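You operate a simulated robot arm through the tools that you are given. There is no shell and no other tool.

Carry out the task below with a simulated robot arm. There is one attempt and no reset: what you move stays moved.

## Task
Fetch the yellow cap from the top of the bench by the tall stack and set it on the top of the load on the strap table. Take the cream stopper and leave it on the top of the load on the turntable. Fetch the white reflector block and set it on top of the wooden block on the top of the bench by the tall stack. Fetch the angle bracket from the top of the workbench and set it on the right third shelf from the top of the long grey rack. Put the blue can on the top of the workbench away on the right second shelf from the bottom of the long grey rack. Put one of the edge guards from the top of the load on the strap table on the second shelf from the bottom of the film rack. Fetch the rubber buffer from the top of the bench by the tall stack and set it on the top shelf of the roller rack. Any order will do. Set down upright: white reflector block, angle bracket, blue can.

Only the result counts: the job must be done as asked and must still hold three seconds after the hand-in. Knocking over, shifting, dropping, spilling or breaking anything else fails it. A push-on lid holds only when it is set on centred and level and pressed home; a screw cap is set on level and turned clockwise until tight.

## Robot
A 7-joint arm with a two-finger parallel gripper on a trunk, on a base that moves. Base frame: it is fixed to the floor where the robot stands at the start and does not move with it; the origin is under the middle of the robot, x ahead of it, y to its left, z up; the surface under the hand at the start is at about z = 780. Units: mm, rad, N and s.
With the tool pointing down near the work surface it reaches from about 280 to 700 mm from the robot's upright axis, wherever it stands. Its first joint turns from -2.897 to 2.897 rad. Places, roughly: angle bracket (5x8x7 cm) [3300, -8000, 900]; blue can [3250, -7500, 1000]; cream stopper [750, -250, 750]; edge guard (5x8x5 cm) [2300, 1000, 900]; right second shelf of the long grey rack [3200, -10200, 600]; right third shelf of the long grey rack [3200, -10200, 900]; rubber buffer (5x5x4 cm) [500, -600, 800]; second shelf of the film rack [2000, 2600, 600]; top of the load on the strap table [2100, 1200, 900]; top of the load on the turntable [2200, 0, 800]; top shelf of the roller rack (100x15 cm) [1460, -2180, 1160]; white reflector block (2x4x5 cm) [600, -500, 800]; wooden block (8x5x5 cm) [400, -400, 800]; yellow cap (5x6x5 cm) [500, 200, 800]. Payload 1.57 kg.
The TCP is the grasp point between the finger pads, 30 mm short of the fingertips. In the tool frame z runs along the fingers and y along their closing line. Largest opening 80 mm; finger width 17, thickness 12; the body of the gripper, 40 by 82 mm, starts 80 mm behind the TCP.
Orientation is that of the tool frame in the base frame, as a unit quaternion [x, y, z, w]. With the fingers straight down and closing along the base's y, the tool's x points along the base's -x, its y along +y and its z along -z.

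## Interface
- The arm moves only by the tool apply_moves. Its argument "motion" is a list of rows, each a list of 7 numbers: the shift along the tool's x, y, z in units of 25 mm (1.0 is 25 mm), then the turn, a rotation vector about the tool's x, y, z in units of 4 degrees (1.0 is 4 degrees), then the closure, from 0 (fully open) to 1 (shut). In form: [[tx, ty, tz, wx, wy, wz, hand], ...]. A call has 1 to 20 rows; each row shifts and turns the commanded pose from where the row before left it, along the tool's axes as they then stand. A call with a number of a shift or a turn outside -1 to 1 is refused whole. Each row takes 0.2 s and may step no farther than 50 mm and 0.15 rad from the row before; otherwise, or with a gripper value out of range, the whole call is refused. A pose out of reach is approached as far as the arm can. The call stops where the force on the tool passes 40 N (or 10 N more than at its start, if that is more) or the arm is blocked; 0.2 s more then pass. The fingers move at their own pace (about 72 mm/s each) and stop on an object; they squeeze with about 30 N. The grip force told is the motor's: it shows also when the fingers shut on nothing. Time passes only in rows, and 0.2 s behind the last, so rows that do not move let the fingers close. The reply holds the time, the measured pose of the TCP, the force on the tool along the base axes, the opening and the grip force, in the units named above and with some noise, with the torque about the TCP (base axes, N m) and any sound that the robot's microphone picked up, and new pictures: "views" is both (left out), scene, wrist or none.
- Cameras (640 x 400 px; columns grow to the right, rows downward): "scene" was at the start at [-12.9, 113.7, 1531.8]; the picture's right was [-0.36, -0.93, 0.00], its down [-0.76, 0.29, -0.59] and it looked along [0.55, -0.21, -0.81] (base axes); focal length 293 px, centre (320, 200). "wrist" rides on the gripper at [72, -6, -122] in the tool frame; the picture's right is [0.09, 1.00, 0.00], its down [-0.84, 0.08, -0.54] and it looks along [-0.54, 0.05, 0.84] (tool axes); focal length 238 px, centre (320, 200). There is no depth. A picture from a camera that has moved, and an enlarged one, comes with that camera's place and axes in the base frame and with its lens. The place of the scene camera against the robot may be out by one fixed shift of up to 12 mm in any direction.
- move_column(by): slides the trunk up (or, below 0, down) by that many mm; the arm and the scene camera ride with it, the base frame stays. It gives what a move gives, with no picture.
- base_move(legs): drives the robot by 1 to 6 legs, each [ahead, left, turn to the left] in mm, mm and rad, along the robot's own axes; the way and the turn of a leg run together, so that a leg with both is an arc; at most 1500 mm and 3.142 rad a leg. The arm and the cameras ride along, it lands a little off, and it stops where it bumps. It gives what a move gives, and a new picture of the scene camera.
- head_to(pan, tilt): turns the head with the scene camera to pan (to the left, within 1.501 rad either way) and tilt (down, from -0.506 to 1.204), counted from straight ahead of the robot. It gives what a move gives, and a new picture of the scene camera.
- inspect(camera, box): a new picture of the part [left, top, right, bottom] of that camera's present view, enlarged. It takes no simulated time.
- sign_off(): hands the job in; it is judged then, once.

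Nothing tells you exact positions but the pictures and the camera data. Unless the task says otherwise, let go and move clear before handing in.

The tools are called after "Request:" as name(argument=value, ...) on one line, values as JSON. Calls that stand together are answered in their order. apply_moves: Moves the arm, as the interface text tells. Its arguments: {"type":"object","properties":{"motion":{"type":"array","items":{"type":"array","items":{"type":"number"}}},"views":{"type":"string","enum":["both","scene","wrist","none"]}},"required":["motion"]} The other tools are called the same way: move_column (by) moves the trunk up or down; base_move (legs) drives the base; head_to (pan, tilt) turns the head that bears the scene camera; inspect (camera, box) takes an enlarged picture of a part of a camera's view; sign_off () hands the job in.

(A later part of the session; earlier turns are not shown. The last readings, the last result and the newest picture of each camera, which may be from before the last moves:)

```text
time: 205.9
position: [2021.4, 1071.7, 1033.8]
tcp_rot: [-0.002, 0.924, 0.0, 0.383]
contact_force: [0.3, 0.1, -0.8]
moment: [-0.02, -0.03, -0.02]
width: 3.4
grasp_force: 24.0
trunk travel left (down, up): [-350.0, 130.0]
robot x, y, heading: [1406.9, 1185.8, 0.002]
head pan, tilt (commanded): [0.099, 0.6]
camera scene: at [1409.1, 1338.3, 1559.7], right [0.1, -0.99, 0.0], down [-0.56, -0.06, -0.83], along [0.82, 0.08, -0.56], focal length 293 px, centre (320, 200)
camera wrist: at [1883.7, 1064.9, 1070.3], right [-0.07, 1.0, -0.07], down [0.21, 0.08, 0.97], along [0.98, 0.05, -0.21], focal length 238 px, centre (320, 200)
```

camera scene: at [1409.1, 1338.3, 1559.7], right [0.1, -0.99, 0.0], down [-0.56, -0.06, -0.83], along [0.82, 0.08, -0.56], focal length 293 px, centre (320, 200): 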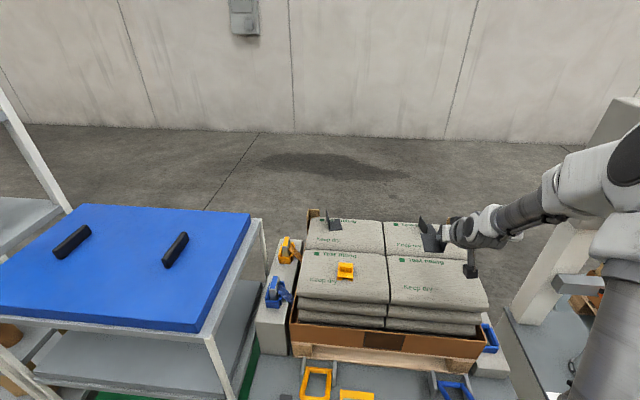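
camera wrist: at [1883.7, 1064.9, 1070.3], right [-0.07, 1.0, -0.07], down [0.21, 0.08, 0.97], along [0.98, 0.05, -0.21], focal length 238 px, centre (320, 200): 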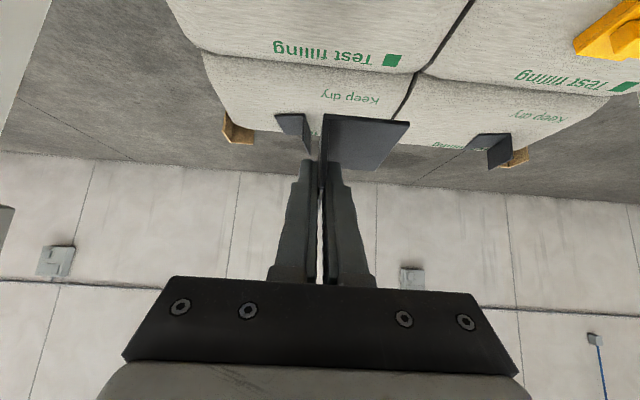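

The guard is held level. I'll retract the arm, back away from the table and drive left to the film rack.

Request:
apply_moves(motion=[[0.7, 0, -0.7, 0, 0, 0, 1], [0.7, 0, -0.7, 0, 0, 0, 1], [0.7, 0, -0.7, 0, 0, 0, 1], [0.7, 0, -0.7, 0, 0, 0, 1], [0.7, 0, -0.7, 0, 0, 0, 1], [0.7, 0, -0.7, 0, 0, 0, 1], [0.7, 0, -0.7, 0, 0, 0, 1], [0, 0, 0, 0, 0, 0, 1]], views="none")

Request:
base_move(legs=[[-230, 0, 0], [0, 1350, 0]])

Request:
head_to(pan=0.1, tilt=0.7)

```text
time: 207.7
position: [1849.0, 1069.6, 1031.8]
tcp_rot: [-0.003, 0.924, 0.0, 0.382]
contact_force: [0.1, -0.1, -0.6]
moment: [-0.05, 0.02, 0.02]
width: 3.0
grasp_force: 24.1
trunk travel left (down, up): [-350.0, 130.0]
robot x, y, heading: [1403.3, 1193.6, 0.005]
head pan, tilt (commanded): [0.099, 0.6]
```

```text
time: 219.8
position: [1621.7, 2420.1, 1031.2]
tcp_rot: [0.004, 0.924, -0.002, 0.383]
contact_force: [-0.4, 0.1, 0.1]
moment: [-0.02, 0.05, 0.01]
width: 3.1
grasp_force: 24.2
trunk travel left (down, up): [-350.0, 130.0]
robot x, y, heading: [1177.5, 2547.7, -0.005]
head pan, tilt (commanded): [0.099, 0.6]
camera scene: at [1185.0, 2694.6, 1559.7], right [0.09, -1.0, 0.0], down [-0.56, -0.05, -0.83], along [0.82, 0.07, -0.56], focal length 293 px, centre (320, 200)
```

scene: 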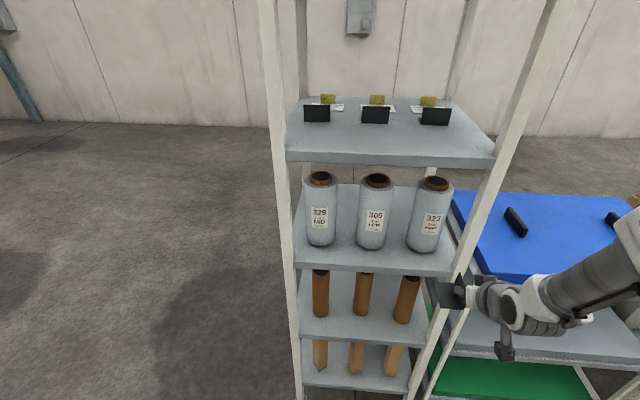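

```text
time: 220.5
position: [1621.2, 2419.6, 1031.5]
tcp_rot: [0.003, 0.924, -0.002, 0.382]
contact_force: [-0.3, 0.6, -0.8]
moment: [0.01, 0.01, 0.0]
width: 3.3
grasp_force: 24.0
trunk travel left (down, up): [-350.0, 130.0]
robot x, y, heading: [1173.5, 2547.2, -0.013]
head pan, tilt (commanded): [0.099, 0.7]
camera scene: at [1181.6, 2694.3, 1551.1], right [0.09, -1.0, 0.0], down [-0.64, -0.06, -0.77], along [0.76, 0.07, -0.64], focal length 293 px, centre (320, 200)
```

scene: 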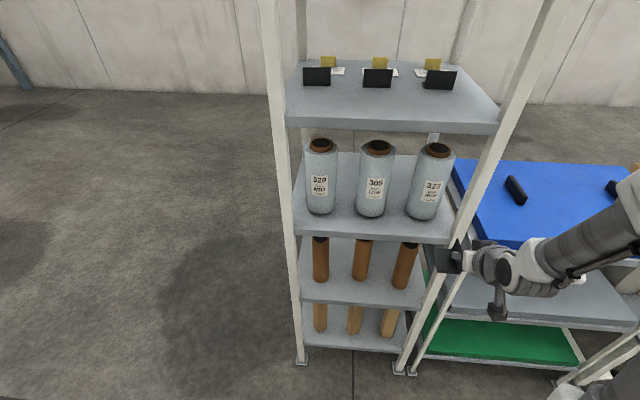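

The film rack's second shelf from the bottom holds three brown tubes (bases around x≈1843, y≈2440, 2593, 2746) with about 90 mm gaps between them. I'll lower the trunk to get the camera and arm to that level and look again.

Request:
move_column(by=-340)

Request:
head_to(pan=0.0, tilt=0.6)

Request:
inspect(camera="wrist", box=[0, 0, 640, 400])

```text
time: 223.8
position: [1622.0, 2419.1, 691.8]
tcp_rot: [0.004, 0.924, -0.002, 0.382]
contact_force: [0.0, -0.9, 0.6]
moment: [-0.04, 0.01, 0.01]
width: 3.1
grasp_force: 24.0
trunk travel left (down, up): [-10.0, 470.0]
robot x, y, heading: [1177.0, 2545.6, -0.014]
head pan, tilt (commanded): [0.099, 0.7]
```

```text
time: 224.5
position: [1620.7, 2420.0, 690.0]
tcp_rot: [0.005, 0.924, -0.003, 0.383]
contact_force: [0.4, -0.1, 0.2]
moment: [0.0, -0.04, 0.01]
width: 3.2
grasp_force: 24.0
trunk travel left (down, up): [-10.0, 470.0]
robot x, y, heading: [1179.7, 2545.4, -0.01]
head pan, tilt (commanded): [0.0, 0.6]
camera scene: at [1185.3, 2685.8, 1219.6], right [-0.01, -1.0, 0.0], down [-0.57, 0.01, -0.82], along [0.82, -0.01, -0.57], focal length 293 px, centre (320, 200)
```

scene: 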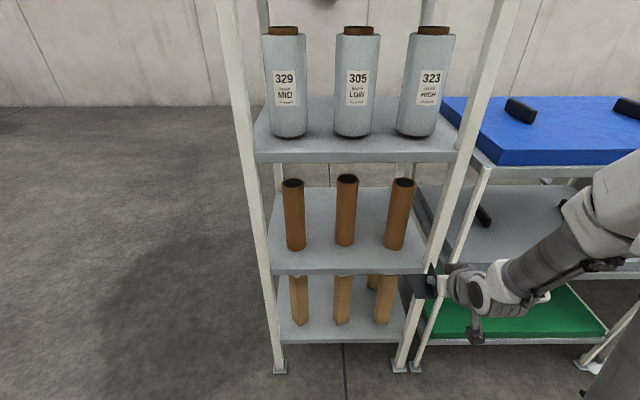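

```text
1.00 times, centred on (320, 200) of wrist (not enlarged: the box is as wide or as high as the picture)
camera zoom: at [1484.0, 2414.7, 727.7], right [-0.06, 1.0, -0.07], down [0.21, 0.08, 0.97], along [0.98, 0.04, -0.21], focal length 238 px, centre (320, 200)
```

zoom: 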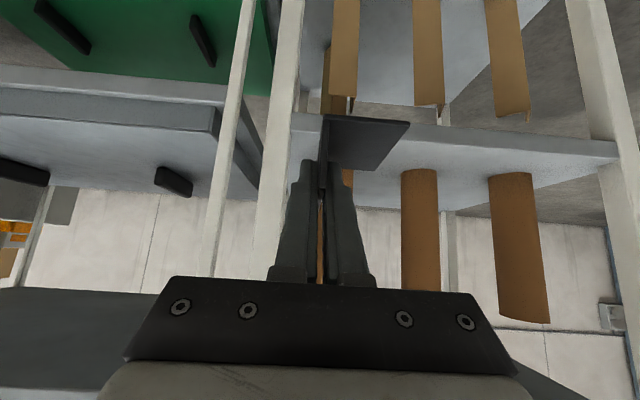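

Request:
inspect(camera="wrist", box=[260, 60, 640, 240])

Request:
inspect(camera="scene", box=[230, 150, 470, 300])

```text
1.68 times, centred on (450, 150) of wrist
camera zoom: at [1484.0, 2414.7, 727.7], right [-0.06, 1.0, -0.07], down [0.21, 0.08, 0.97], along [0.98, 0.04, -0.21], focal length 401 px, centre (101, 284)
```

zoom: 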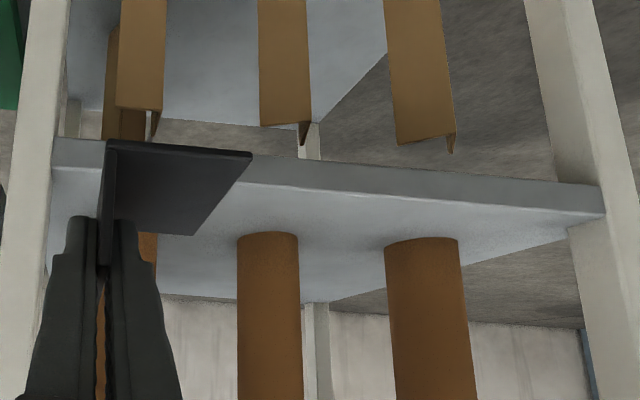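

```text
2.67 times, centred on (350, 225) of scene
camera zoom: at [1185.3, 2685.8, 1219.6], right [-0.01, -1.0, 0.0], down [-0.57, 0.01, -0.82], along [0.82, -0.01, -0.57], focal length 782 px, centre (240, 133)
```

zoom: 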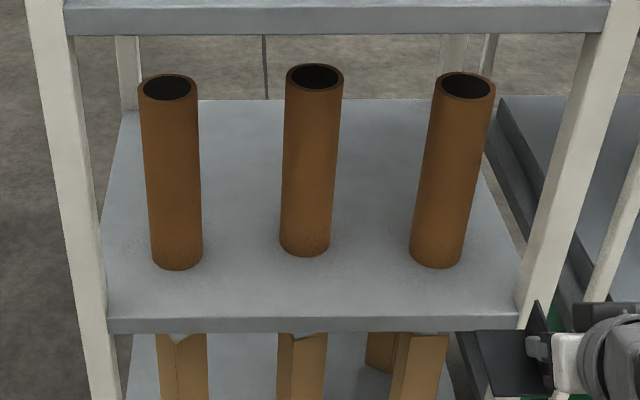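

The shelf top is at z≈583 with its front edge at x≈1756. The middle tube's front is near x≈1853 and the left tube's near 1830 (y 2712–2772), so I can put the guard at x 1770–1843, y 2643–2692. I'll shift the hand sideways to y≈2645 first, outside the rack.

Request:
apply_moves(motion=[[0, 0.9, 0, 0, 0, 0, 1], [0, 0.9, 0, 0, 0, 0, 1], [0, 0.9, 0, 0, 0, 0, 1], [0, 0.9, 0, 0, 0, 0, 1], [0, 0.9, 0, 0, 0, 0, 1], [0, 0.9, 0, 0, 0, 0, 1], [0, 0.9, 0, 0, 0, 0, 1], [0, 0.9, 0, 0, 0, 0, 1], [0, 0.9, 0, 0, 0, 0, 1], [0, 0.9, 0, 0, 0, 0, 1], [0, 0, 0, 0, 0, 0, 1]], views="both")

```text
time: 226.9
position: [1624.0, 2644.8, 690.8]
tcp_rot: [0.005, 0.924, -0.003, 0.383]
contact_force: [0.5, -0.4, 0.1]
moment: [-0.01, 0.04, 0.01]
width: 3.3
grasp_force: 24.4
trunk travel left (down, up): [-10.0, 470.0]
robot x, y, heading: [1177.1, 2545.3, -0.013]
head pan, tilt (commanded): [0.0, 0.6]
camera scene: at [1185.3, 2685.8, 1219.7], right [-0.01, -1.0, 0.0], down [-0.56, 0.01, -0.83], along [0.83, -0.01, -0.56], focal length 293 px, centre (320, 200)
camera wrist: at [1486.3, 2640.0, 727.1], right [-0.06, 1.0, -0.07], down [0.21, 0.08, 0.97], along [0.98, 0.04, -0.21], focal length 238 px, centre (320, 200)
```

scene: 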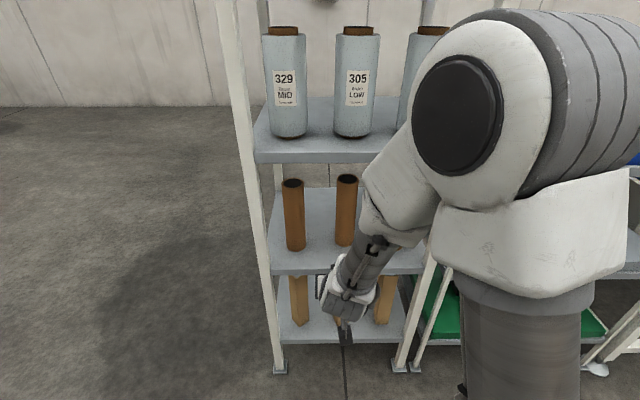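
wrist: 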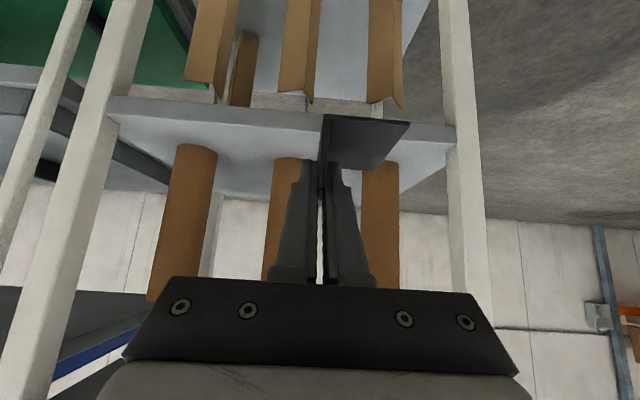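

The guard lines up with the gap between the middle and left tubes. I'll move it forward at safe height and check again.

Request:
apply_moves(motion=[[-0.7, 0, 0.7, 0, 0, 0, 1], [-0.7, 0, 0.7, 0, 0, 0, 1], [-0.7, 0, 0.7, 0, 0, 0, 1], [-0.7, 0, 0.7, 0, 0, 0, 1], [-0.7, 0, 0.7, 0, 0, 0, 1], [0, 0, 0, 0, 0, 0, 1]], views="both")

```text
time: 228.3
position: [1748.9, 2643.0, 692.0]
tcp_rot: [0.005, 0.924, -0.003, 0.382]
contact_force: [-0.1, -0.1, -0.4]
moment: [0.01, -0.01, 0.02]
width: 2.8
grasp_force: 24.4
trunk travel left (down, up): [-10.0, 470.0]
robot x, y, heading: [1176.4, 2548.0, -0.01]
head pan, tilt (commanded): [0.0, 0.6]
camera scene: at [1185.3, 2685.8, 1219.7], right [-0.01, -1.0, 0.0], down [-0.56, 0.01, -0.83], along [0.83, -0.01, -0.56], focal length 293 px, centre (320, 200)
camera wrist: at [1611.3, 2639.6, 728.4], right [-0.06, 1.0, -0.07], down [0.21, 0.08, 0.97], along [0.98, 0.04, -0.21], focal length 238 px, centre (320, 200)
```

scene: 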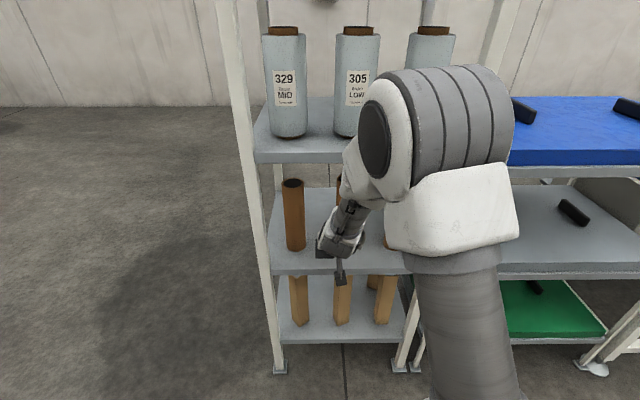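
wrist: 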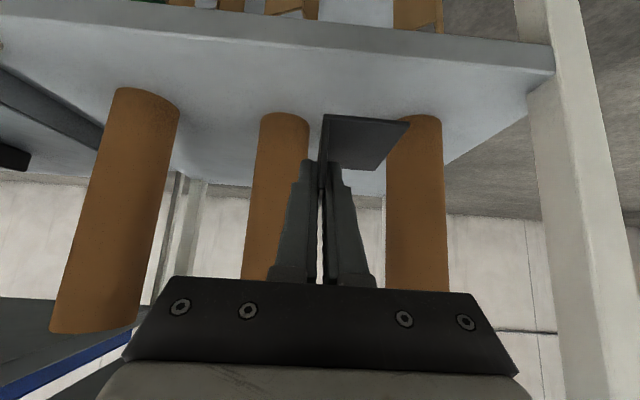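

The gap between the tubes spans y≈2631–2718 and the shelf edge is near x≈1765. I'll advance along the tool axis, nudging 8 mm left to centre the guard.

Request:
apply_moves(motion=[[0, 0.08, 0.73, 0, 0, 0, 1], [0, 0.08, 0.73, 0, 0, 0, 1], [0, 0.08, 0.73, 0, 0, 0, 1], [0, 0.08, 0.73, 0, 0, 0, 1], [0, 0, 0, 0, 0, 0, 1]], views="both")

```text
time: 229.5
position: [1799.7, 2650.5, 637.5]
tcp_rot: [0.005, 0.924, -0.003, 0.382]
contact_force: [0.1, -0.2, -0.1]
moment: [-0.05, 0.04, -0.01]
width: 3.0
grasp_force: 24.4
trunk travel left (down, up): [-10.0, 470.0]
robot x, y, heading: [1175.4, 2547.8, -0.014]
head pan, tilt (commanded): [0.0, 0.6]
camera scene: at [1185.3, 2685.8, 1219.7], right [-0.01, -1.0, 0.0], down [-0.56, 0.01, -0.83], along [0.83, -0.01, -0.56], focal length 293 px, centre (320, 200)
camera wrist: at [1661.8, 2645.6, 675.5], right [-0.06, 1.0, -0.07], down [0.21, 0.08, 0.97], along [0.98, 0.04, -0.21], focal length 238 px, centre (320, 200)
```

scene: 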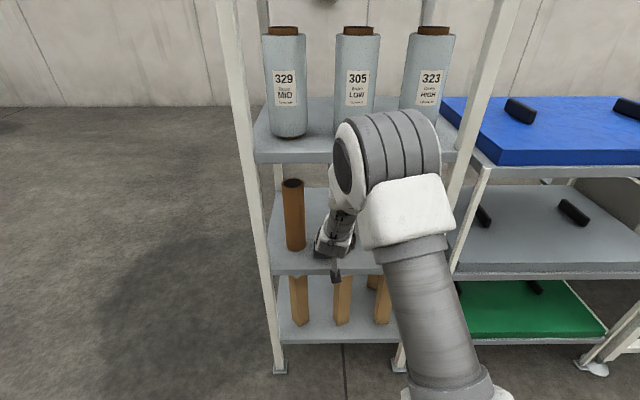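
wrist: 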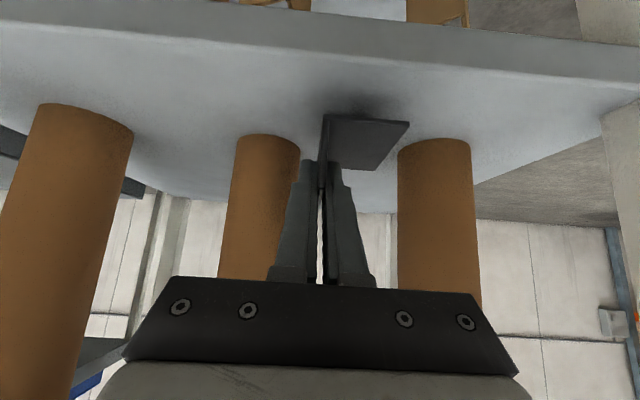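

The guard is 18 mm inside the shelf edge and clear of both tubes. I'll lower it.

Request:
apply_moves(motion=[[0.17, 0, 0.17, 0, 0, 0, 1], [0.17, 0, 0.17, 0, 0, 0, 1], [0, 0, 0, 0, 0, 0, 1]], views="wrist")

```text
time: 230.3
position: [1798.4, 2650.2, 627.5]
tcp_rot: [0.004, 0.924, -0.002, 0.383]
contact_force: [-0.6, 0.8, 0.2]
moment: [0.02, -0.01, 0.0]
width: 3.3
grasp_force: 24.5
trunk travel left (down, up): [-10.0, 470.0]
robot x, y, heading: [1179.0, 2543.1, -0.014]
head pan, tilt (commanded): [0.0, 0.6]
camera wrist: at [1661.8, 2646.1, 663.7], right [-0.06, 1.0, -0.07], down [0.21, 0.08, 0.97], along [0.98, 0.04, -0.21], focal length 238 px, centre (320, 200)
```

wrist: 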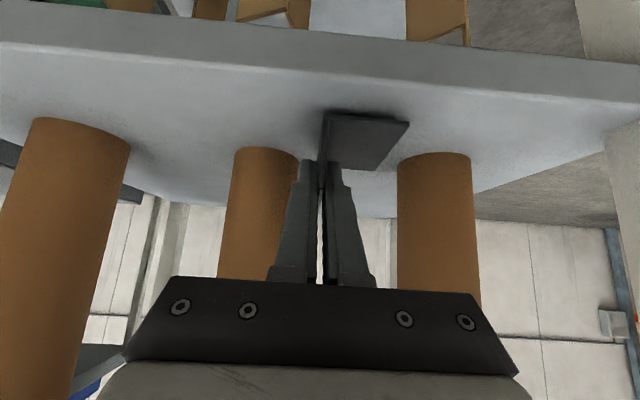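

Request:
apply_moves(motion=[[0.06, 0, 0.06, 0, 0, 0, 1], [0.06, 0, 0.06, 0, 0, 0, 1], [0, 0, 0, 0, 0, 0, 1]], views="none")

```text
time: 231.1
position: [1801.4, 2651.1, 621.7]
tcp_rot: [0.004, 0.924, -0.003, 0.382]
contact_force: [0.4, 0.4, -0.7]
moment: [-0.02, 0.01, 0.01]
width: 3.1
grasp_force: 24.2
trunk travel left (down, up): [-10.0, 470.0]
robot x, y, heading: [1175.2, 2544.2, -0.01]
head pan, tilt (commanded): [0.0, 0.6]
```

Request:
apply_moves(motion=[[0.05, 0, 0.05, 0, 0, 0, 1], [0.05, 0, 0.05, 0, 0, 0, 1], [0, 0, 0, 0, 0, 0, 1]], views="none")

```text
time: 231.9
position: [1800.1, 2650.2, 620.0]
tcp_rot: [0.004, 0.923, -0.002, 0.384]
contact_force: [-1.6, 0.0, 7.1]
moment: [0.11, 0.23, 0.07]
width: 3.1
grasp_force: 24.8
trunk travel left (down, up): [-10.0, 470.0]
robot x, y, heading: [1181.2, 2551.0, -0.008]
head pan, tilt (commanded): [0.0, 0.6]
```

Contact at the shelf (7 N). I'll release by opening just a little, then withdraw along the tool axis.

Request:
apply_moves(motion=[[0, 0, 0, 0, 0, 0, 0.9], [0, 0, 0, 0, 0, 0, 0.78], [0, 0, 0, 0, 0, 0, 0.78], [0, 0, -0.3, 0, 0, 0, 0.78], [0, 0, -0.6, 0, 0, 0, 0.78], [0, 0, -1, 0, 0, 0, 0.78], [0, 0, -1, 0, 0, 0, 0.78], [0, 0, 0, 0, 0, 0, 0.78]], views="both")

```text
time: 233.7
position: [1746.9, 2651.9, 671.0]
tcp_rot: [0.005, 0.924, -0.003, 0.383]
contact_force: [-0.6, 0.5, -0.2]
moment: [0.03, 0.0, 0.0]
width: 17.5
grasp_force: 0.2
trunk travel left (down, up): [-10.0, 470.0]
robot x, y, heading: [1177.8, 2546.3, -0.011]
head pan, tilt (commanded): [0.0, 0.6]
camera scene: at [1185.3, 2685.8, 1219.7], right [-0.01, -1.0, 0.0], down [-0.56, 0.01, -0.83], along [0.83, -0.01, -0.56], focal length 293 px, centre (320, 200)
camera wrist: at [1609.3, 2646.9, 707.3], right [-0.06, 1.0, -0.07], down [0.21, 0.08, 0.97], along [0.98, 0.04, -0.21], focal length 238 px, centre (320, 200)
```

scene: 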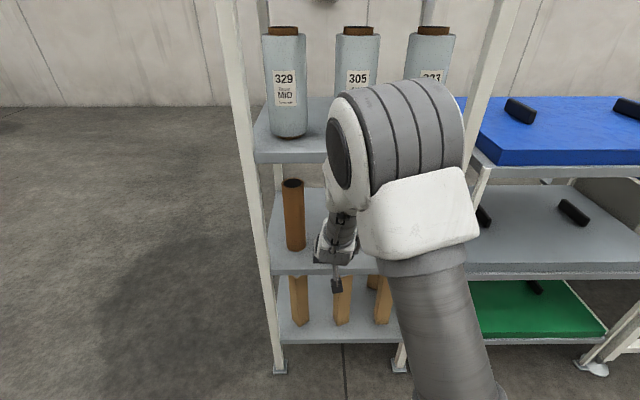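
wrist: 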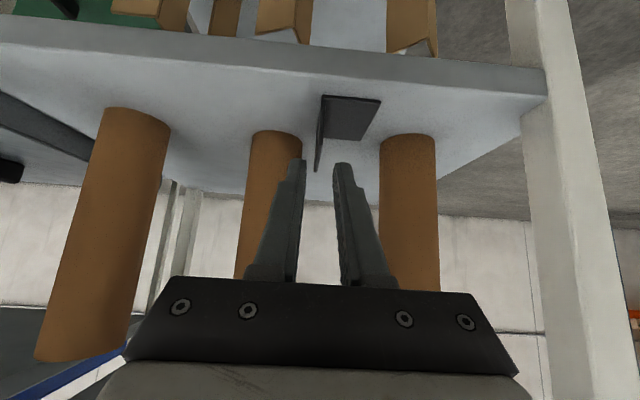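

The guard rests flat on the second shelf, clear of the tubes. I'll withdraw the arm fully, straighten the tool, and raise the trunk for the long drive to the workbench.

Request:
apply_moves(motion=[[0.7, 0, -0.7, 0, 0, 0, 0.78], [0.7, 0, -0.7, 0, 0, 0, 0.78], [0.7, 0, -0.7, 0, 0, 0, 0.78], [0.7, 0, -0.7, 0, 0, 0, 0.5], [0.7, 0, -0.7, 0, 0, 0, 0], [0.7, 0, -0.7, 0, 0, 0, 0], [0.7, 0, -0.7, 0, 0, 0, 0]], views="none")

Request:
move_column(by=340)

Request:
apply_moves(motion=[[0, 0, 0, 0, 0.9375, 0, 0], [0, 0, 0, 0, 0.9375, 0, 0], [0, 0, 0, 0, 0.9375, 0, 0], [0, 0, 0, 0, 0.9375, 0, 0], [0, 0, 0, 0, 0.9375, 0, 0], [0, 0, 0, 0, 0.9375, 0, 0], [0, 0, 0, 0, 0.9375, 0, 0], [0, 0, 0, 0, 0.9375, 0, 0], [0, 0, 0, 0, 0.9375, 0, 0], [0, 0, 0, 0, 0.9375, 0, 0], [0, 0, 0, 0, 0.9375, 0, 0], [0, 0, 0, 0, 0.9375, 0, 0], [0, 0, 0, 0, 0, 0, 0]], views="both")

```text
time: 235.3
position: [1595.1, 2658.9, 669.8]
tcp_rot: [0.005, 0.924, -0.003, 0.383]
contact_force: [-0.3, 0.1, 0.5]
moment: [0.0, 0.02, 0.0]
width: 80.1
grasp_force: 0.1
out of reach, approached as far as the arm can: row 7
trunk travel left (down, up): [-10.0, 470.0]
robot x, y, heading: [1178.3, 2546.1, -0.012]
head pan, tilt (commanded): [0.0, 0.6]
```

```text
time: 238.6
position: [1595.8, 2660.3, 1009.3]
tcp_rot: [0.004, 0.924, -0.002, 0.382]
contact_force: [-0.3, -0.4, -0.1]
moment: [-0.01, 0.01, 0.01]
width: 80.3
grasp_force: 0.1
trunk travel left (down, up): [-350.0, 130.0]
robot x, y, heading: [1178.9, 2547.4, -0.006]
head pan, tilt (commanded): [0.0, 0.6]
```

```text
time: 241.4
position: [1597.2, 2659.8, 1010.5]
tcp_rot: [0.005, 1.0, -0.001, 0.0]
contact_force: [-0.2, 0.3, 0.4]
moment: [-0.01, -0.02, -0.01]
width: 79.8
grasp_force: 0.1
trunk travel left (down, up): [-350.0, 130.0]
robot x, y, heading: [1179.9, 2544.9, -0.014]
head pan, tilt (commanded): [0.0, 0.6]
camera scene: at [1185.4, 2685.8, 1559.7], right [-0.01, -1.0, 0.0], down [-0.56, 0.01, -0.83], along [0.82, -0.01, -0.56], focal length 293 px, centre (320, 200)
camera wrist: at [1524.7, 2654.1, 1133.3], right [-0.08, 1.0, 0.0], down [0.84, 0.07, 0.54], along [0.54, 0.04, -0.84], focal length 238 px, centre (320, 200)
```

scene: 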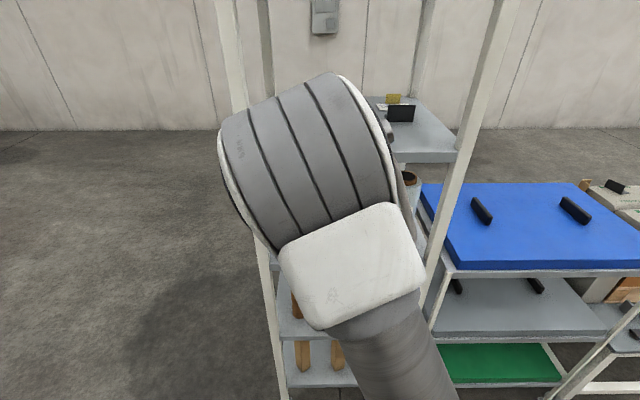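
wrist: 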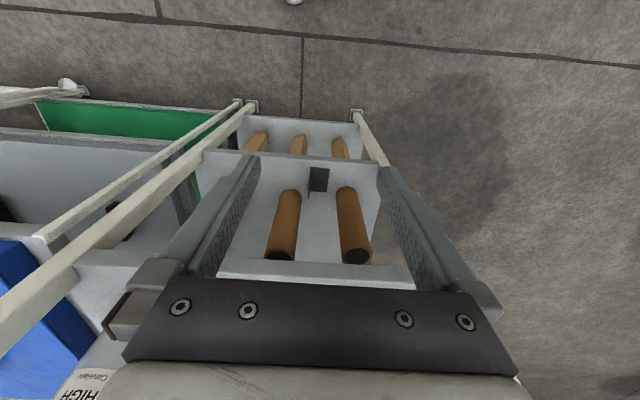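

The guard is visible resting on the shelf. I'll now drive back down the aisle along x≈1180.

Request:
base_move(legs=[[0, -1500, 0.01], [0, -1000, 0]])

Request:
head_to(pan=-1.4, tilt=0.3)

```text
time: 260.2
position: [1550.3, 146.0, 1010.2]
tcp_rot: [0.016, 1.0, -0.001, 0.0]
contact_force: [0.1, 0.0, -0.3]
moment: [0.04, 0.0, 0.01]
width: 80.1
grasp_force: 0.1
trunk travel left (down, up): [-350.0, 130.0]
robot x, y, heading: [1127.6, 43.4, -0.031]
head pan, tilt (commanded): [0.0, 0.6]
camera scene: at [1140.6, 181.5, 1559.7], right [-0.03, -1.0, 0.0], down [-0.56, 0.02, -0.83], along [0.82, -0.03, -0.56], focal length 293 px, centre (320, 200)
```

scene: 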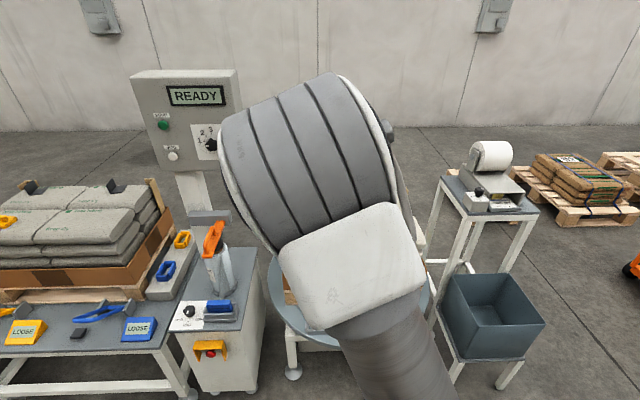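

```text
time: 261.7
position: [1550.8, 146.4, 1010.5]
tcp_rot: [0.015, 1.0, -0.001, 0.0]
contact_force: [0.4, 0.0, 0.2]
moment: [0.01, 0.01, 0.01]
width: 79.8
grasp_force: 0.1
trunk travel left (down, up): [-350.0, 130.0]
robot x, y, heading: [1129.0, 42.6, -0.034]
head pan, tilt (commanded): [-1.4, 0.3]
camera scene: at [1065.3, 91.9, 1587.2], right [-0.99, -0.14, 0.0], down [-0.04, 0.29, -0.96], along [0.13, -0.95, -0.3], focal length 293 px, centre (320, 200)
```

scene: 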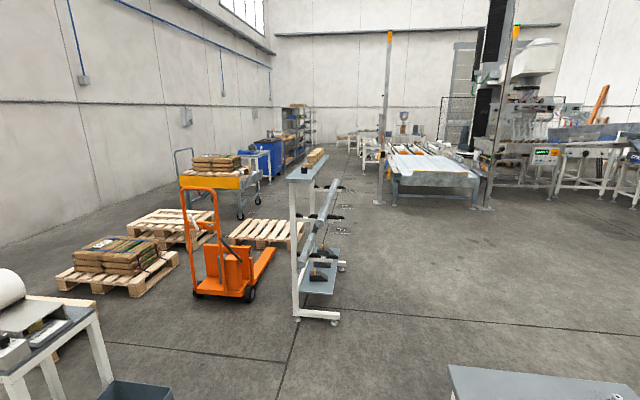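

The way is clear: I'll pass the bench's end, go around the roller rack on its open side (x≈700), and continue down the hall.

Request:
base_move(legs=[[30, -1150, 0.03], [-430, 0, 0], [0, -1200, 0], [0, -900, 0]])

Request:
head_to(pan=-1.2, tilt=0.25)

```text
time: 289.0
position: [1114.3, -3078.4, 1009.9]
tcp_rot: [0.0, 1.0, -0.001, 0.0]
contact_force: [0.4, -0.9, 0.1]
moment: [0.01, -0.03, -0.01]
width: 80.2
grasp_force: 0.0
trunk travel left (down, up): [-350.0, 130.0]
robot x, y, heading: [695.2, -3197.0, -0.004]
head pan, tilt (commanded): [-1.4, 0.3]
camera scene: at [630.0, -3148.1, 1587.2], right [-0.99, -0.17, 0.0], down [-0.05, 0.29, -0.96], along [0.16, -0.94, -0.3], focal length 293 px, centre (320, 200)
```

scene: 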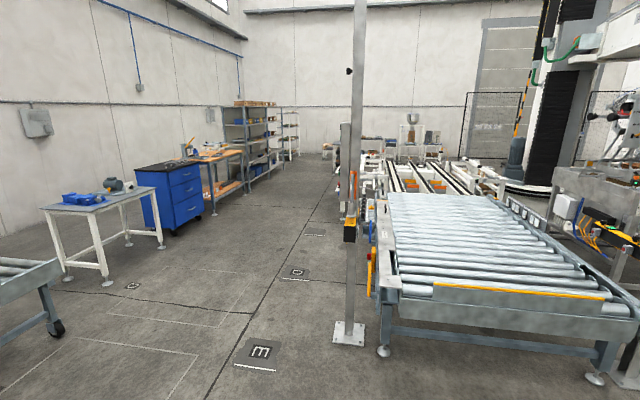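

```text
time: 289.7
position: [1114.4, -3078.4, 1009.9]
tcp_rot: [0.001, 1.0, -0.002, 0.0]
contact_force: [0.0, -0.3, -0.3]
moment: [-0.04, 0.02, 0.04]
width: 80.1
grasp_force: 0.2
trunk travel left (down, up): [-350.0, 130.0]
robot x, y, heading: [693.8, -3193.0, -0.001]
head pan, tilt (commanded): [-1.201, 0.25]
camera scene: at [647.9, -3143.2, 1591.9], right [-0.93, -0.36, 0.0], down [-0.09, 0.23, -0.97], along [0.35, -0.9, -0.25], focal length 293 px, centre (320, 200)
```

scene: 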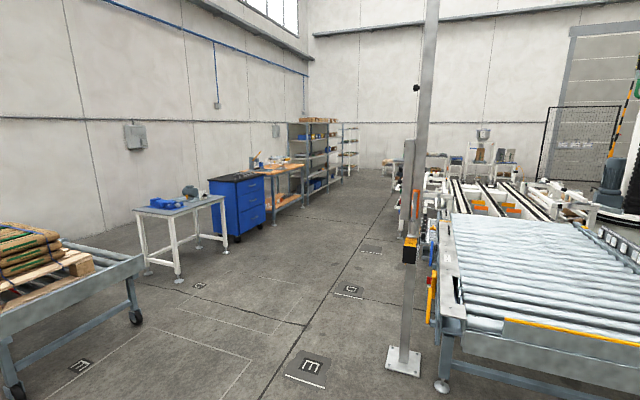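

The aisle between the light-curtain post (731,-4929) and the trolley/tables (x>2850) is clear. I'll drive diagonally to x≈1900 and then on toward the workbench.

Request:
base_move(legs=[[550, -800, 0], [650, -800, 0], [0, -1300, 0]])

Request:
head_to(pan=-1.0, tilt=0.3)

```text
time: 311.6
position: [2304.9, -5982.7, 1009.7]
tcp_rot: [0.002, 1.0, -0.001, 0.0]
contact_force: [0.1, -0.5, 0.2]
moment: [0.02, 0.0, -0.01]
width: 80.1
grasp_force: 0.1
trunk travel left (down, up): [-350.0, 130.0]
robot x, y, heading: [1885.3, -6102.8, -0.001]
head pan, tilt (commanded): [-1.201, 0.25]
camera scene: at [1838.7, -6047.2, 1591.9], right [-0.93, -0.36, 0.0], down [-0.09, 0.23, -0.97], along [0.35, -0.9, -0.25], focal length 293 px, centre (320, 200)
```

scene: 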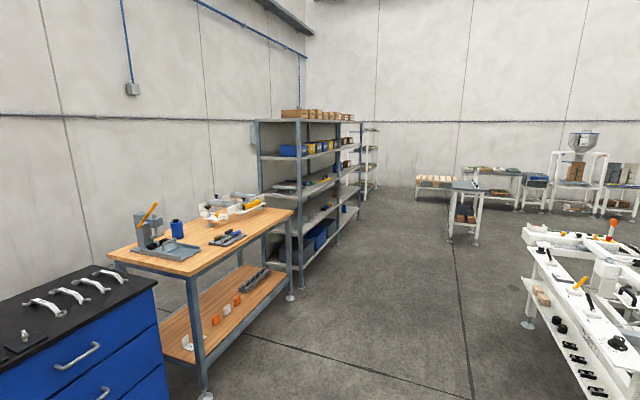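

```text
time: 312.3
position: [2304.4, -5983.8, 1009.6]
tcp_rot: [0.001, 1.0, -0.001, 0.0]
contact_force: [0.1, 0.1, 1.6]
moment: [-0.01, -0.01, -0.02]
width: 79.9
grasp_force: 0.1
trunk travel left (down, up): [-350.0, 130.0]
robot x, y, heading: [1885.8, -6097.8, -0.004]
head pan, tilt (commanded): [-1.0, 0.3]
camera scene: at [1855.3, -6038.7, 1587.2], right [-0.84, -0.54, 0.0], down [-0.16, 0.25, -0.96], along [0.51, -0.81, -0.3], focal length 293 px, centre (320, 200)
```

scene: 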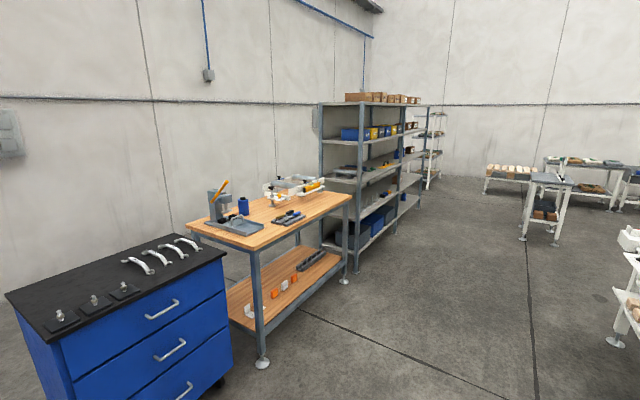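

I see the workbench with a blue can near a hand press, white fixtures and small parts, and beyond it the long grey rack with two bays. I'll zoom in.

Request:
inspect(camera="scene", box=[180, 160, 360, 260])

Request:
inspect(camera="scene", box=[300, 80, 460, 290])

```text
3.56 times, centred on (270, 210) of scene
camera zoom: at [1855.3, -6038.7, 1587.2], right [-0.84, -0.54, 0.0], down [-0.16, 0.25, -0.96], along [0.51, -0.81, -0.3], focal length 1043 px, centre (498, 164)
```

zoom: 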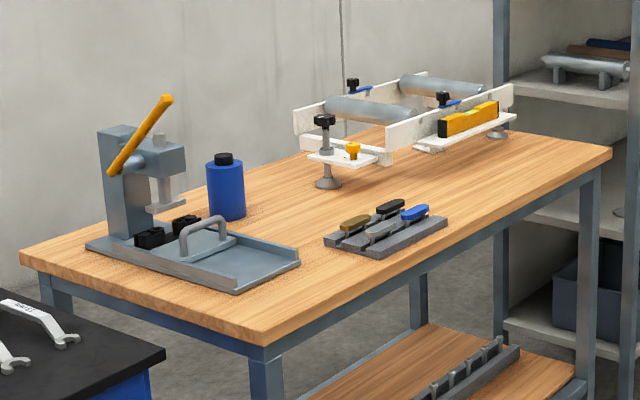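

```text
1.90 times, centred on (380, 185) of scene
camera zoom: at [1855.3, -6038.7, 1587.2], right [-0.84, -0.54, 0.0], down [-0.16, 0.25, -0.96], along [0.51, -0.81, -0.3], focal length 559 px, centre (206, 229)
```

zoom: 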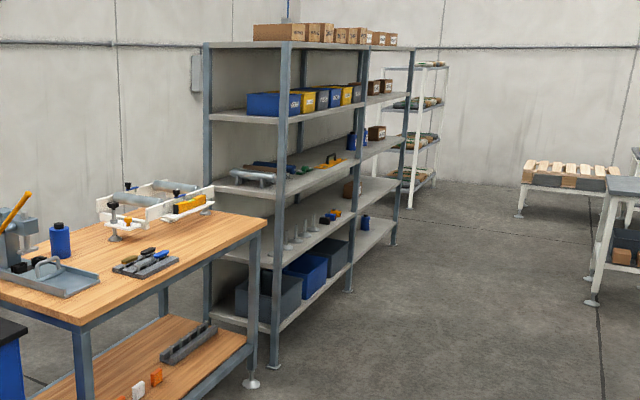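

The blue can stands behind the press at about (3250,-7500). I'll drive down in front of the workbench.

Request:
base_move(legs=[[0, -1450, 0], [300, -100, 0]])

Request:
head_to(pan=-0.2, tilt=0.5)

```text
time: 325.5
position: [2610.3, -7521.5, 1009.6]
tcp_rot: [-0.006, 1.0, -0.001, 0.0]
contact_force: [-0.9, 0.0, 1.1]
moment: [-0.01, 0.02, 0.01]
width: 79.8
grasp_force: 0.1
trunk travel left (down, up): [-350.0, 130.0]
robot x, y, heading: [2195.5, -7646.5, 0.012]
head pan, tilt (commanded): [-1.0, 0.3]
camera scene: at [2160.6, -7583.4, 1587.2], right [-0.84, -0.55, 0.0], down [-0.16, 0.25, -0.96], along [0.53, -0.8, -0.3], focal length 293 px, centre (320, 200)
```

scene: 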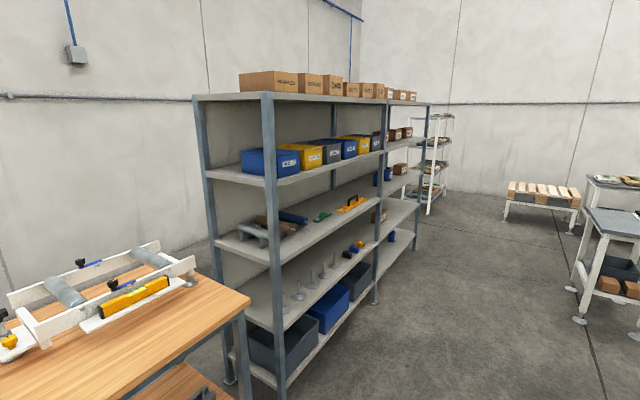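

```text
time: 326.6
position: [2609.6, -7521.7, 1010.9]
tcp_rot: [-0.006, 1.0, -0.001, 0.0]
contact_force: [0.6, 0.3, -0.5]
moment: [-0.01, -0.02, -0.01]
width: 79.9
grasp_force: 0.0
trunk travel left (down, up): [-350.0, 130.0]
robot x, y, heading: [2193.0, -7643.3, 0.014]
head pan, tilt (commanded): [-0.201, 0.499]
camera scene: at [2198.6, -7522.6, 1568.8], right [-0.19, -0.98, 0.0], down [-0.47, 0.09, -0.88], along [0.86, -0.17, -0.48], focal length 293 px, centre (320, 200)
```

scene: 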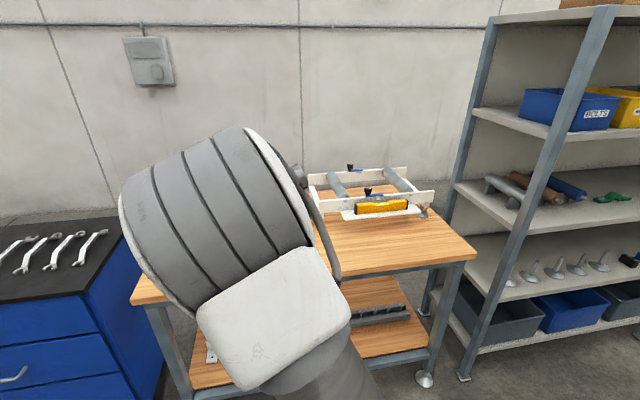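

Request:
inspect(camera="scene", box=[290, 150, 490, 290])

Request:
inspect(camera="wrist", box=[0, 0, 640, 400])

```text
2.86 times, centred on (390, 220) of scene
camera zoom: at [2198.6, -7522.6, 1568.8], right [-0.19, -0.98, 0.0], down [-0.47, 0.09, -0.88], along [0.86, -0.17, -0.48], focal length 838 px, centre (120, 143)
```

zoom: 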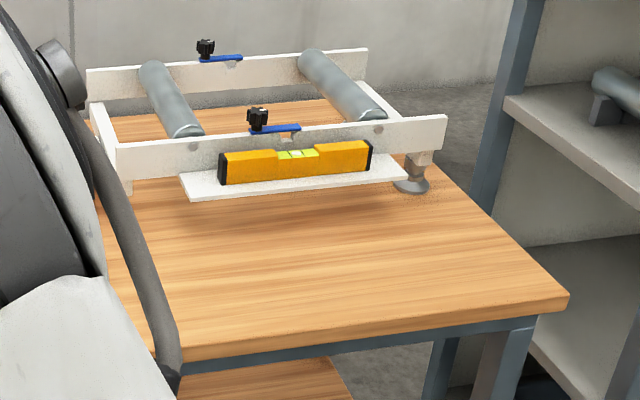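

```text
1.00 times, centred on (320, 200) of wrist (not enlarged: the box is as wide or as high as the picture)
camera zoom: at [2537.5, -7528.4, 1133.2], right [-0.1, 0.99, 0.0], down [0.84, 0.09, 0.54], along [0.54, 0.06, -0.84], focal length 238 px, centre (320, 200)
```

zoom: 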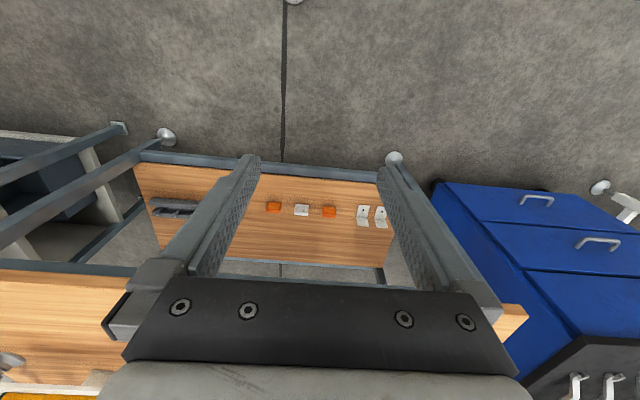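

The elbow blocks part of the view. I'll swing the hand to the right to clear the camera and look over the bench top.

Request:
apply_moves(motion=[[0, -1, -0.5, 0, 0, 0, 0], [0, -1, -0.5, 0, 0, 0, 0], [0, -1, -0.5, 0, 0, 0, 0], [0, -1, -0.5, 0, 0, 0, 0], [0, -1, -0.5, 0, 0, 0, 0], [0, -1, -0.5, 0, 0, 0, 0], [0, -1, 0, 0, 0, 0, 0], [0, -1, 0, 0, 0, 0, 0], [0, -1, 0, 0, 0, 0, 0], [0, -1, 0, 0, 0, 0, 0], [0, -1, 0, 0, 0, 0, 0], [0, -1, 0, 0, 0, 0, 0]], views="scene")

Request:
head_to(pan=0.05, tilt=0.5)

```text
time: 329.2
position: [2613.3, -7821.3, 1085.9]
tcp_rot: [-0.006, 1.0, -0.002, 0.0]
contact_force: [0.2, 0.3, 0.6]
moment: [-0.05, -0.01, 0.01]
width: 79.9
grasp_force: 0.1
trunk travel left (down, up): [-350.0, 130.0]
robot x, y, heading: [2193.7, -7642.2, 0.012]
head pan, tilt (commanded): [-0.201, 0.499]
camera scene: at [2198.5, -7522.6, 1568.8], right [-0.19, -0.98, 0.0], down [-0.47, 0.09, -0.88], along [0.86, -0.17, -0.48], focal length 293 px, centre (320, 200)
```

scene: 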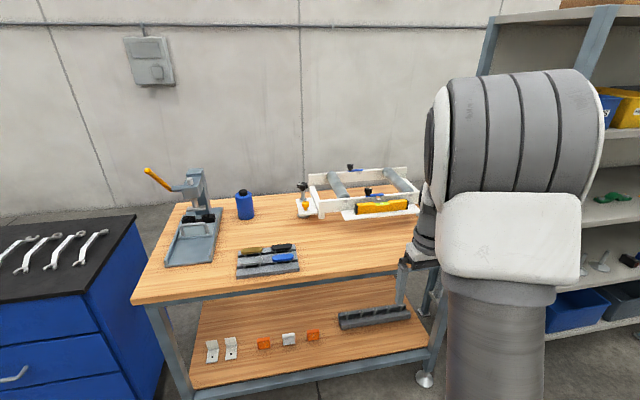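

```text
time: 330.0
position: [2611.9, -7819.3, 1086.8]
tcp_rot: [-0.005, 1.0, -0.001, -0.001]
contact_force: [0.6, -0.1, 0.4]
moment: [0.0, 0.02, 0.01]
width: 79.8
grasp_force: 0.1
trunk travel left (down, up): [-350.0, 130.0]
robot x, y, heading: [2188.4, -7645.6, 0.01]
head pan, tilt (commanded): [0.051, 0.499]
camera scene: at [2200.0, -7499.8, 1568.8], right [0.06, -1.0, 0.0], down [-0.48, -0.03, -0.88], along [0.88, 0.05, -0.48], focal length 293 px, centre (320, 200)
```

scene: 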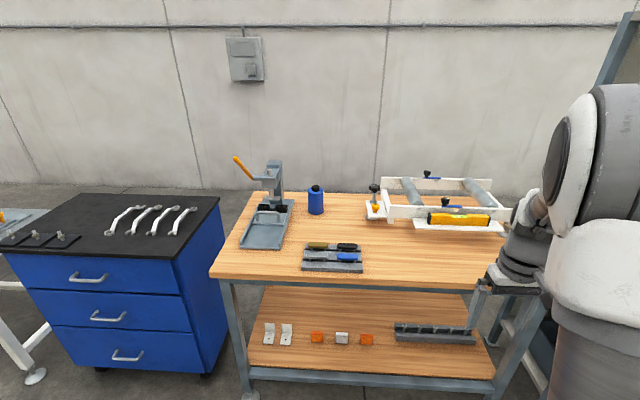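

Request:
inspect(camera="scene", box=[290, 160, 410, 280])

Request:
inspect(camera="scene", box=[350, 160, 530, 240])

Request:
inspect(camera="scene", box=[220, 150, 340, 260])

```text
3.33 times, centred on (350, 220) of scene
camera zoom: at [2200.0, -7499.8, 1568.8], right [0.06, -1.0, 0.0], down [-0.48, -0.03, -0.88], along [0.88, 0.05, -0.48], focal length 978 px, centre (220, 133)
```

zoom: 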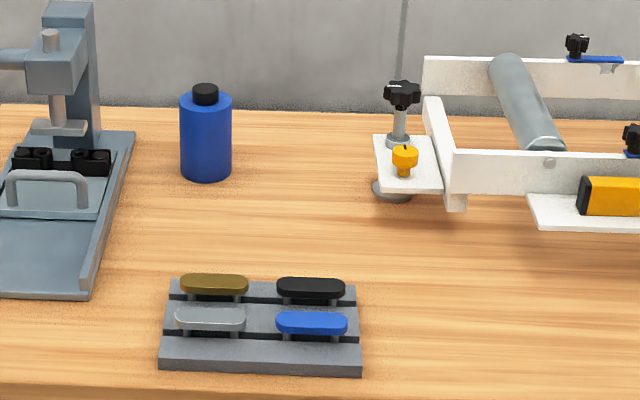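

```text
3.56 times, centred on (440, 200) of scene
camera zoom: at [2200.0, -7499.8, 1568.8], right [0.06, -1.0, 0.0], down [-0.48, -0.03, -0.88], along [0.88, 0.05, -0.48], focal length 1043 px, centre (-107, 200)
```

zoom: 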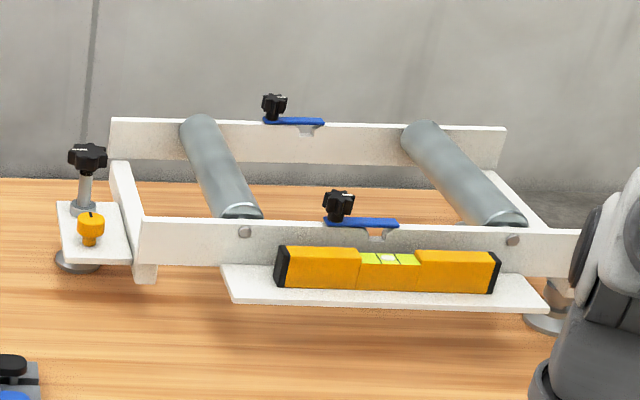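

```text
3.64 times, centred on (280, 205) of scene
camera zoom: at [2200.0, -7499.8, 1568.8], right [0.06, -1.0, 0.0], down [-0.48, -0.03, -0.88], along [0.88, 0.05, -0.48], focal length 1067 px, centre (466, 182)
```

zoom: 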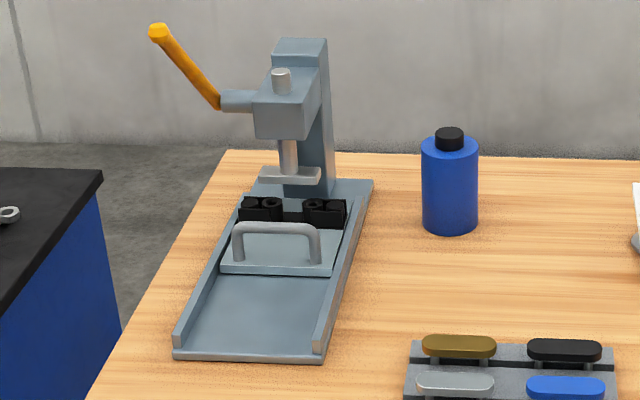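

The angle bracket isn't visible yet; it may be behind the fixture frame. I'll drive closer and look from above with the wrist camera.

Request:
base_move(legs=[[320, 0, -0.01]])

Request:
move_column(by=125)

Request:
apply_moves(motion=[[-1, 0, -0.2, 0, 0, 0, 0], [-1, 0, -0.2, 0, 0, 0, 0], [-1, 0, -0.2, 0, 0, 0, 0], [-1, 0, -0.2, 0, 0, 0, 0], [-1, 0, 0, 0, 0, 0, 0], [-1, 0, 0, 0, 0, 0, 0]], views="both")

```text
time: 332.7
position: [2932.1, -7824.4, 1085.4]
tcp_rot: [-0.001, 1.0, 0.0, 0.0]
contact_force: [0.2, -0.3, 0.6]
moment: [0.01, -0.01, 0.02]
width: 79.9
grasp_force: 0.0
trunk travel left (down, up): [-350.0, 130.0]
robot x, y, heading: [2511.6, -7639.4, 0.001]
head pan, tilt (commanded): [0.051, 0.499]
camera scene: at [2523.2, -7497.8, 1568.8], right [0.05, -1.0, 0.0], down [-0.48, -0.02, -0.88], along [0.88, 0.05, -0.48], focal length 293 px, centre (320, 200)
```

scene: 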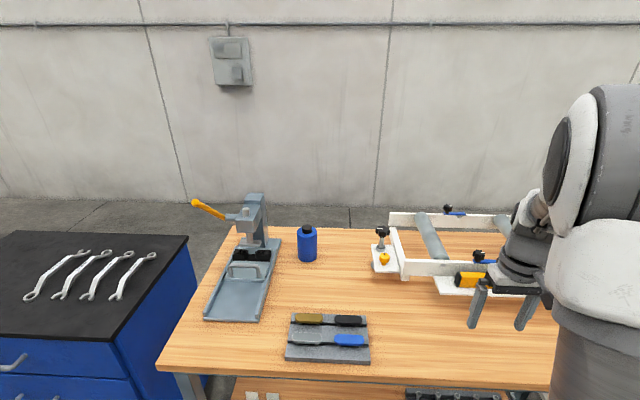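

```text
time: 334.2
position: [2932.5, -7822.6, 1210.1]
tcp_rot: [-0.001, 1.0, -0.001, 0.001]
contact_force: [-0.4, -0.2, 0.7]
moment: [-0.03, 0.02, 0.01]
width: 79.8
grasp_force: 0.0
trunk travel left (down, up): [-475.0, 5.0]
robot x, y, heading: [2511.1, -7643.6, 0.001]
head pan, tilt (commanded): [0.051, 0.499]
```

```text
time: 335.6
position: [3084.1, -7822.5, 1231.0]
tcp_rot: [-0.001, 1.0, -0.001, 0.0]
contact_force: [-0.5, 0.0, -0.3]
moment: [-0.02, 0.03, -0.01]
width: 79.9
grasp_force: 0.0
trunk travel left (down, up): [-475.0, 5.0]
robot x, y, heading: [2512.7, -7639.3, -0.005]
head pan, tilt (commanded): [0.051, 0.499]
camera scene: at [2523.5, -7497.9, 1693.8], right [0.05, -1.0, 0.0], down [-0.48, -0.02, -0.88], along [0.88, 0.05, -0.48], focal length 293 px, centre (320, 200)
camera wrist: at [3011.9, -7828.8, 1354.2], right [-0.09, 1.0, 0.0], down [0.84, 0.08, 0.54], along [0.54, 0.05, -0.84], focal length 238 px, centre (320, 200)
```

scene: 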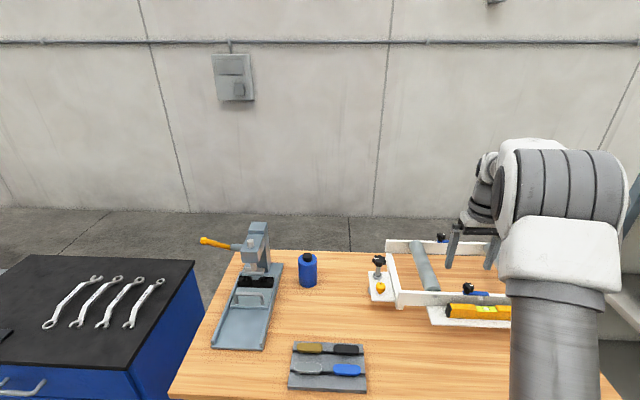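
wrist: 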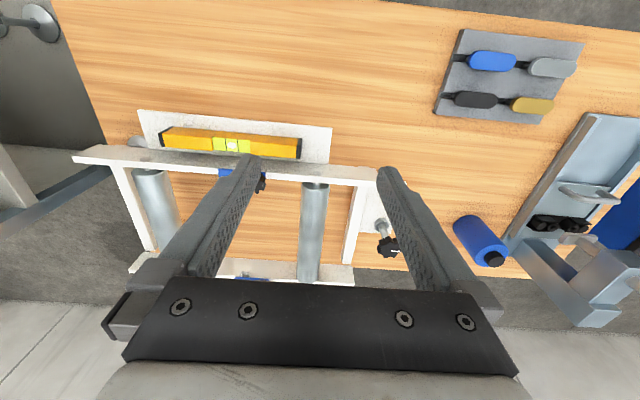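

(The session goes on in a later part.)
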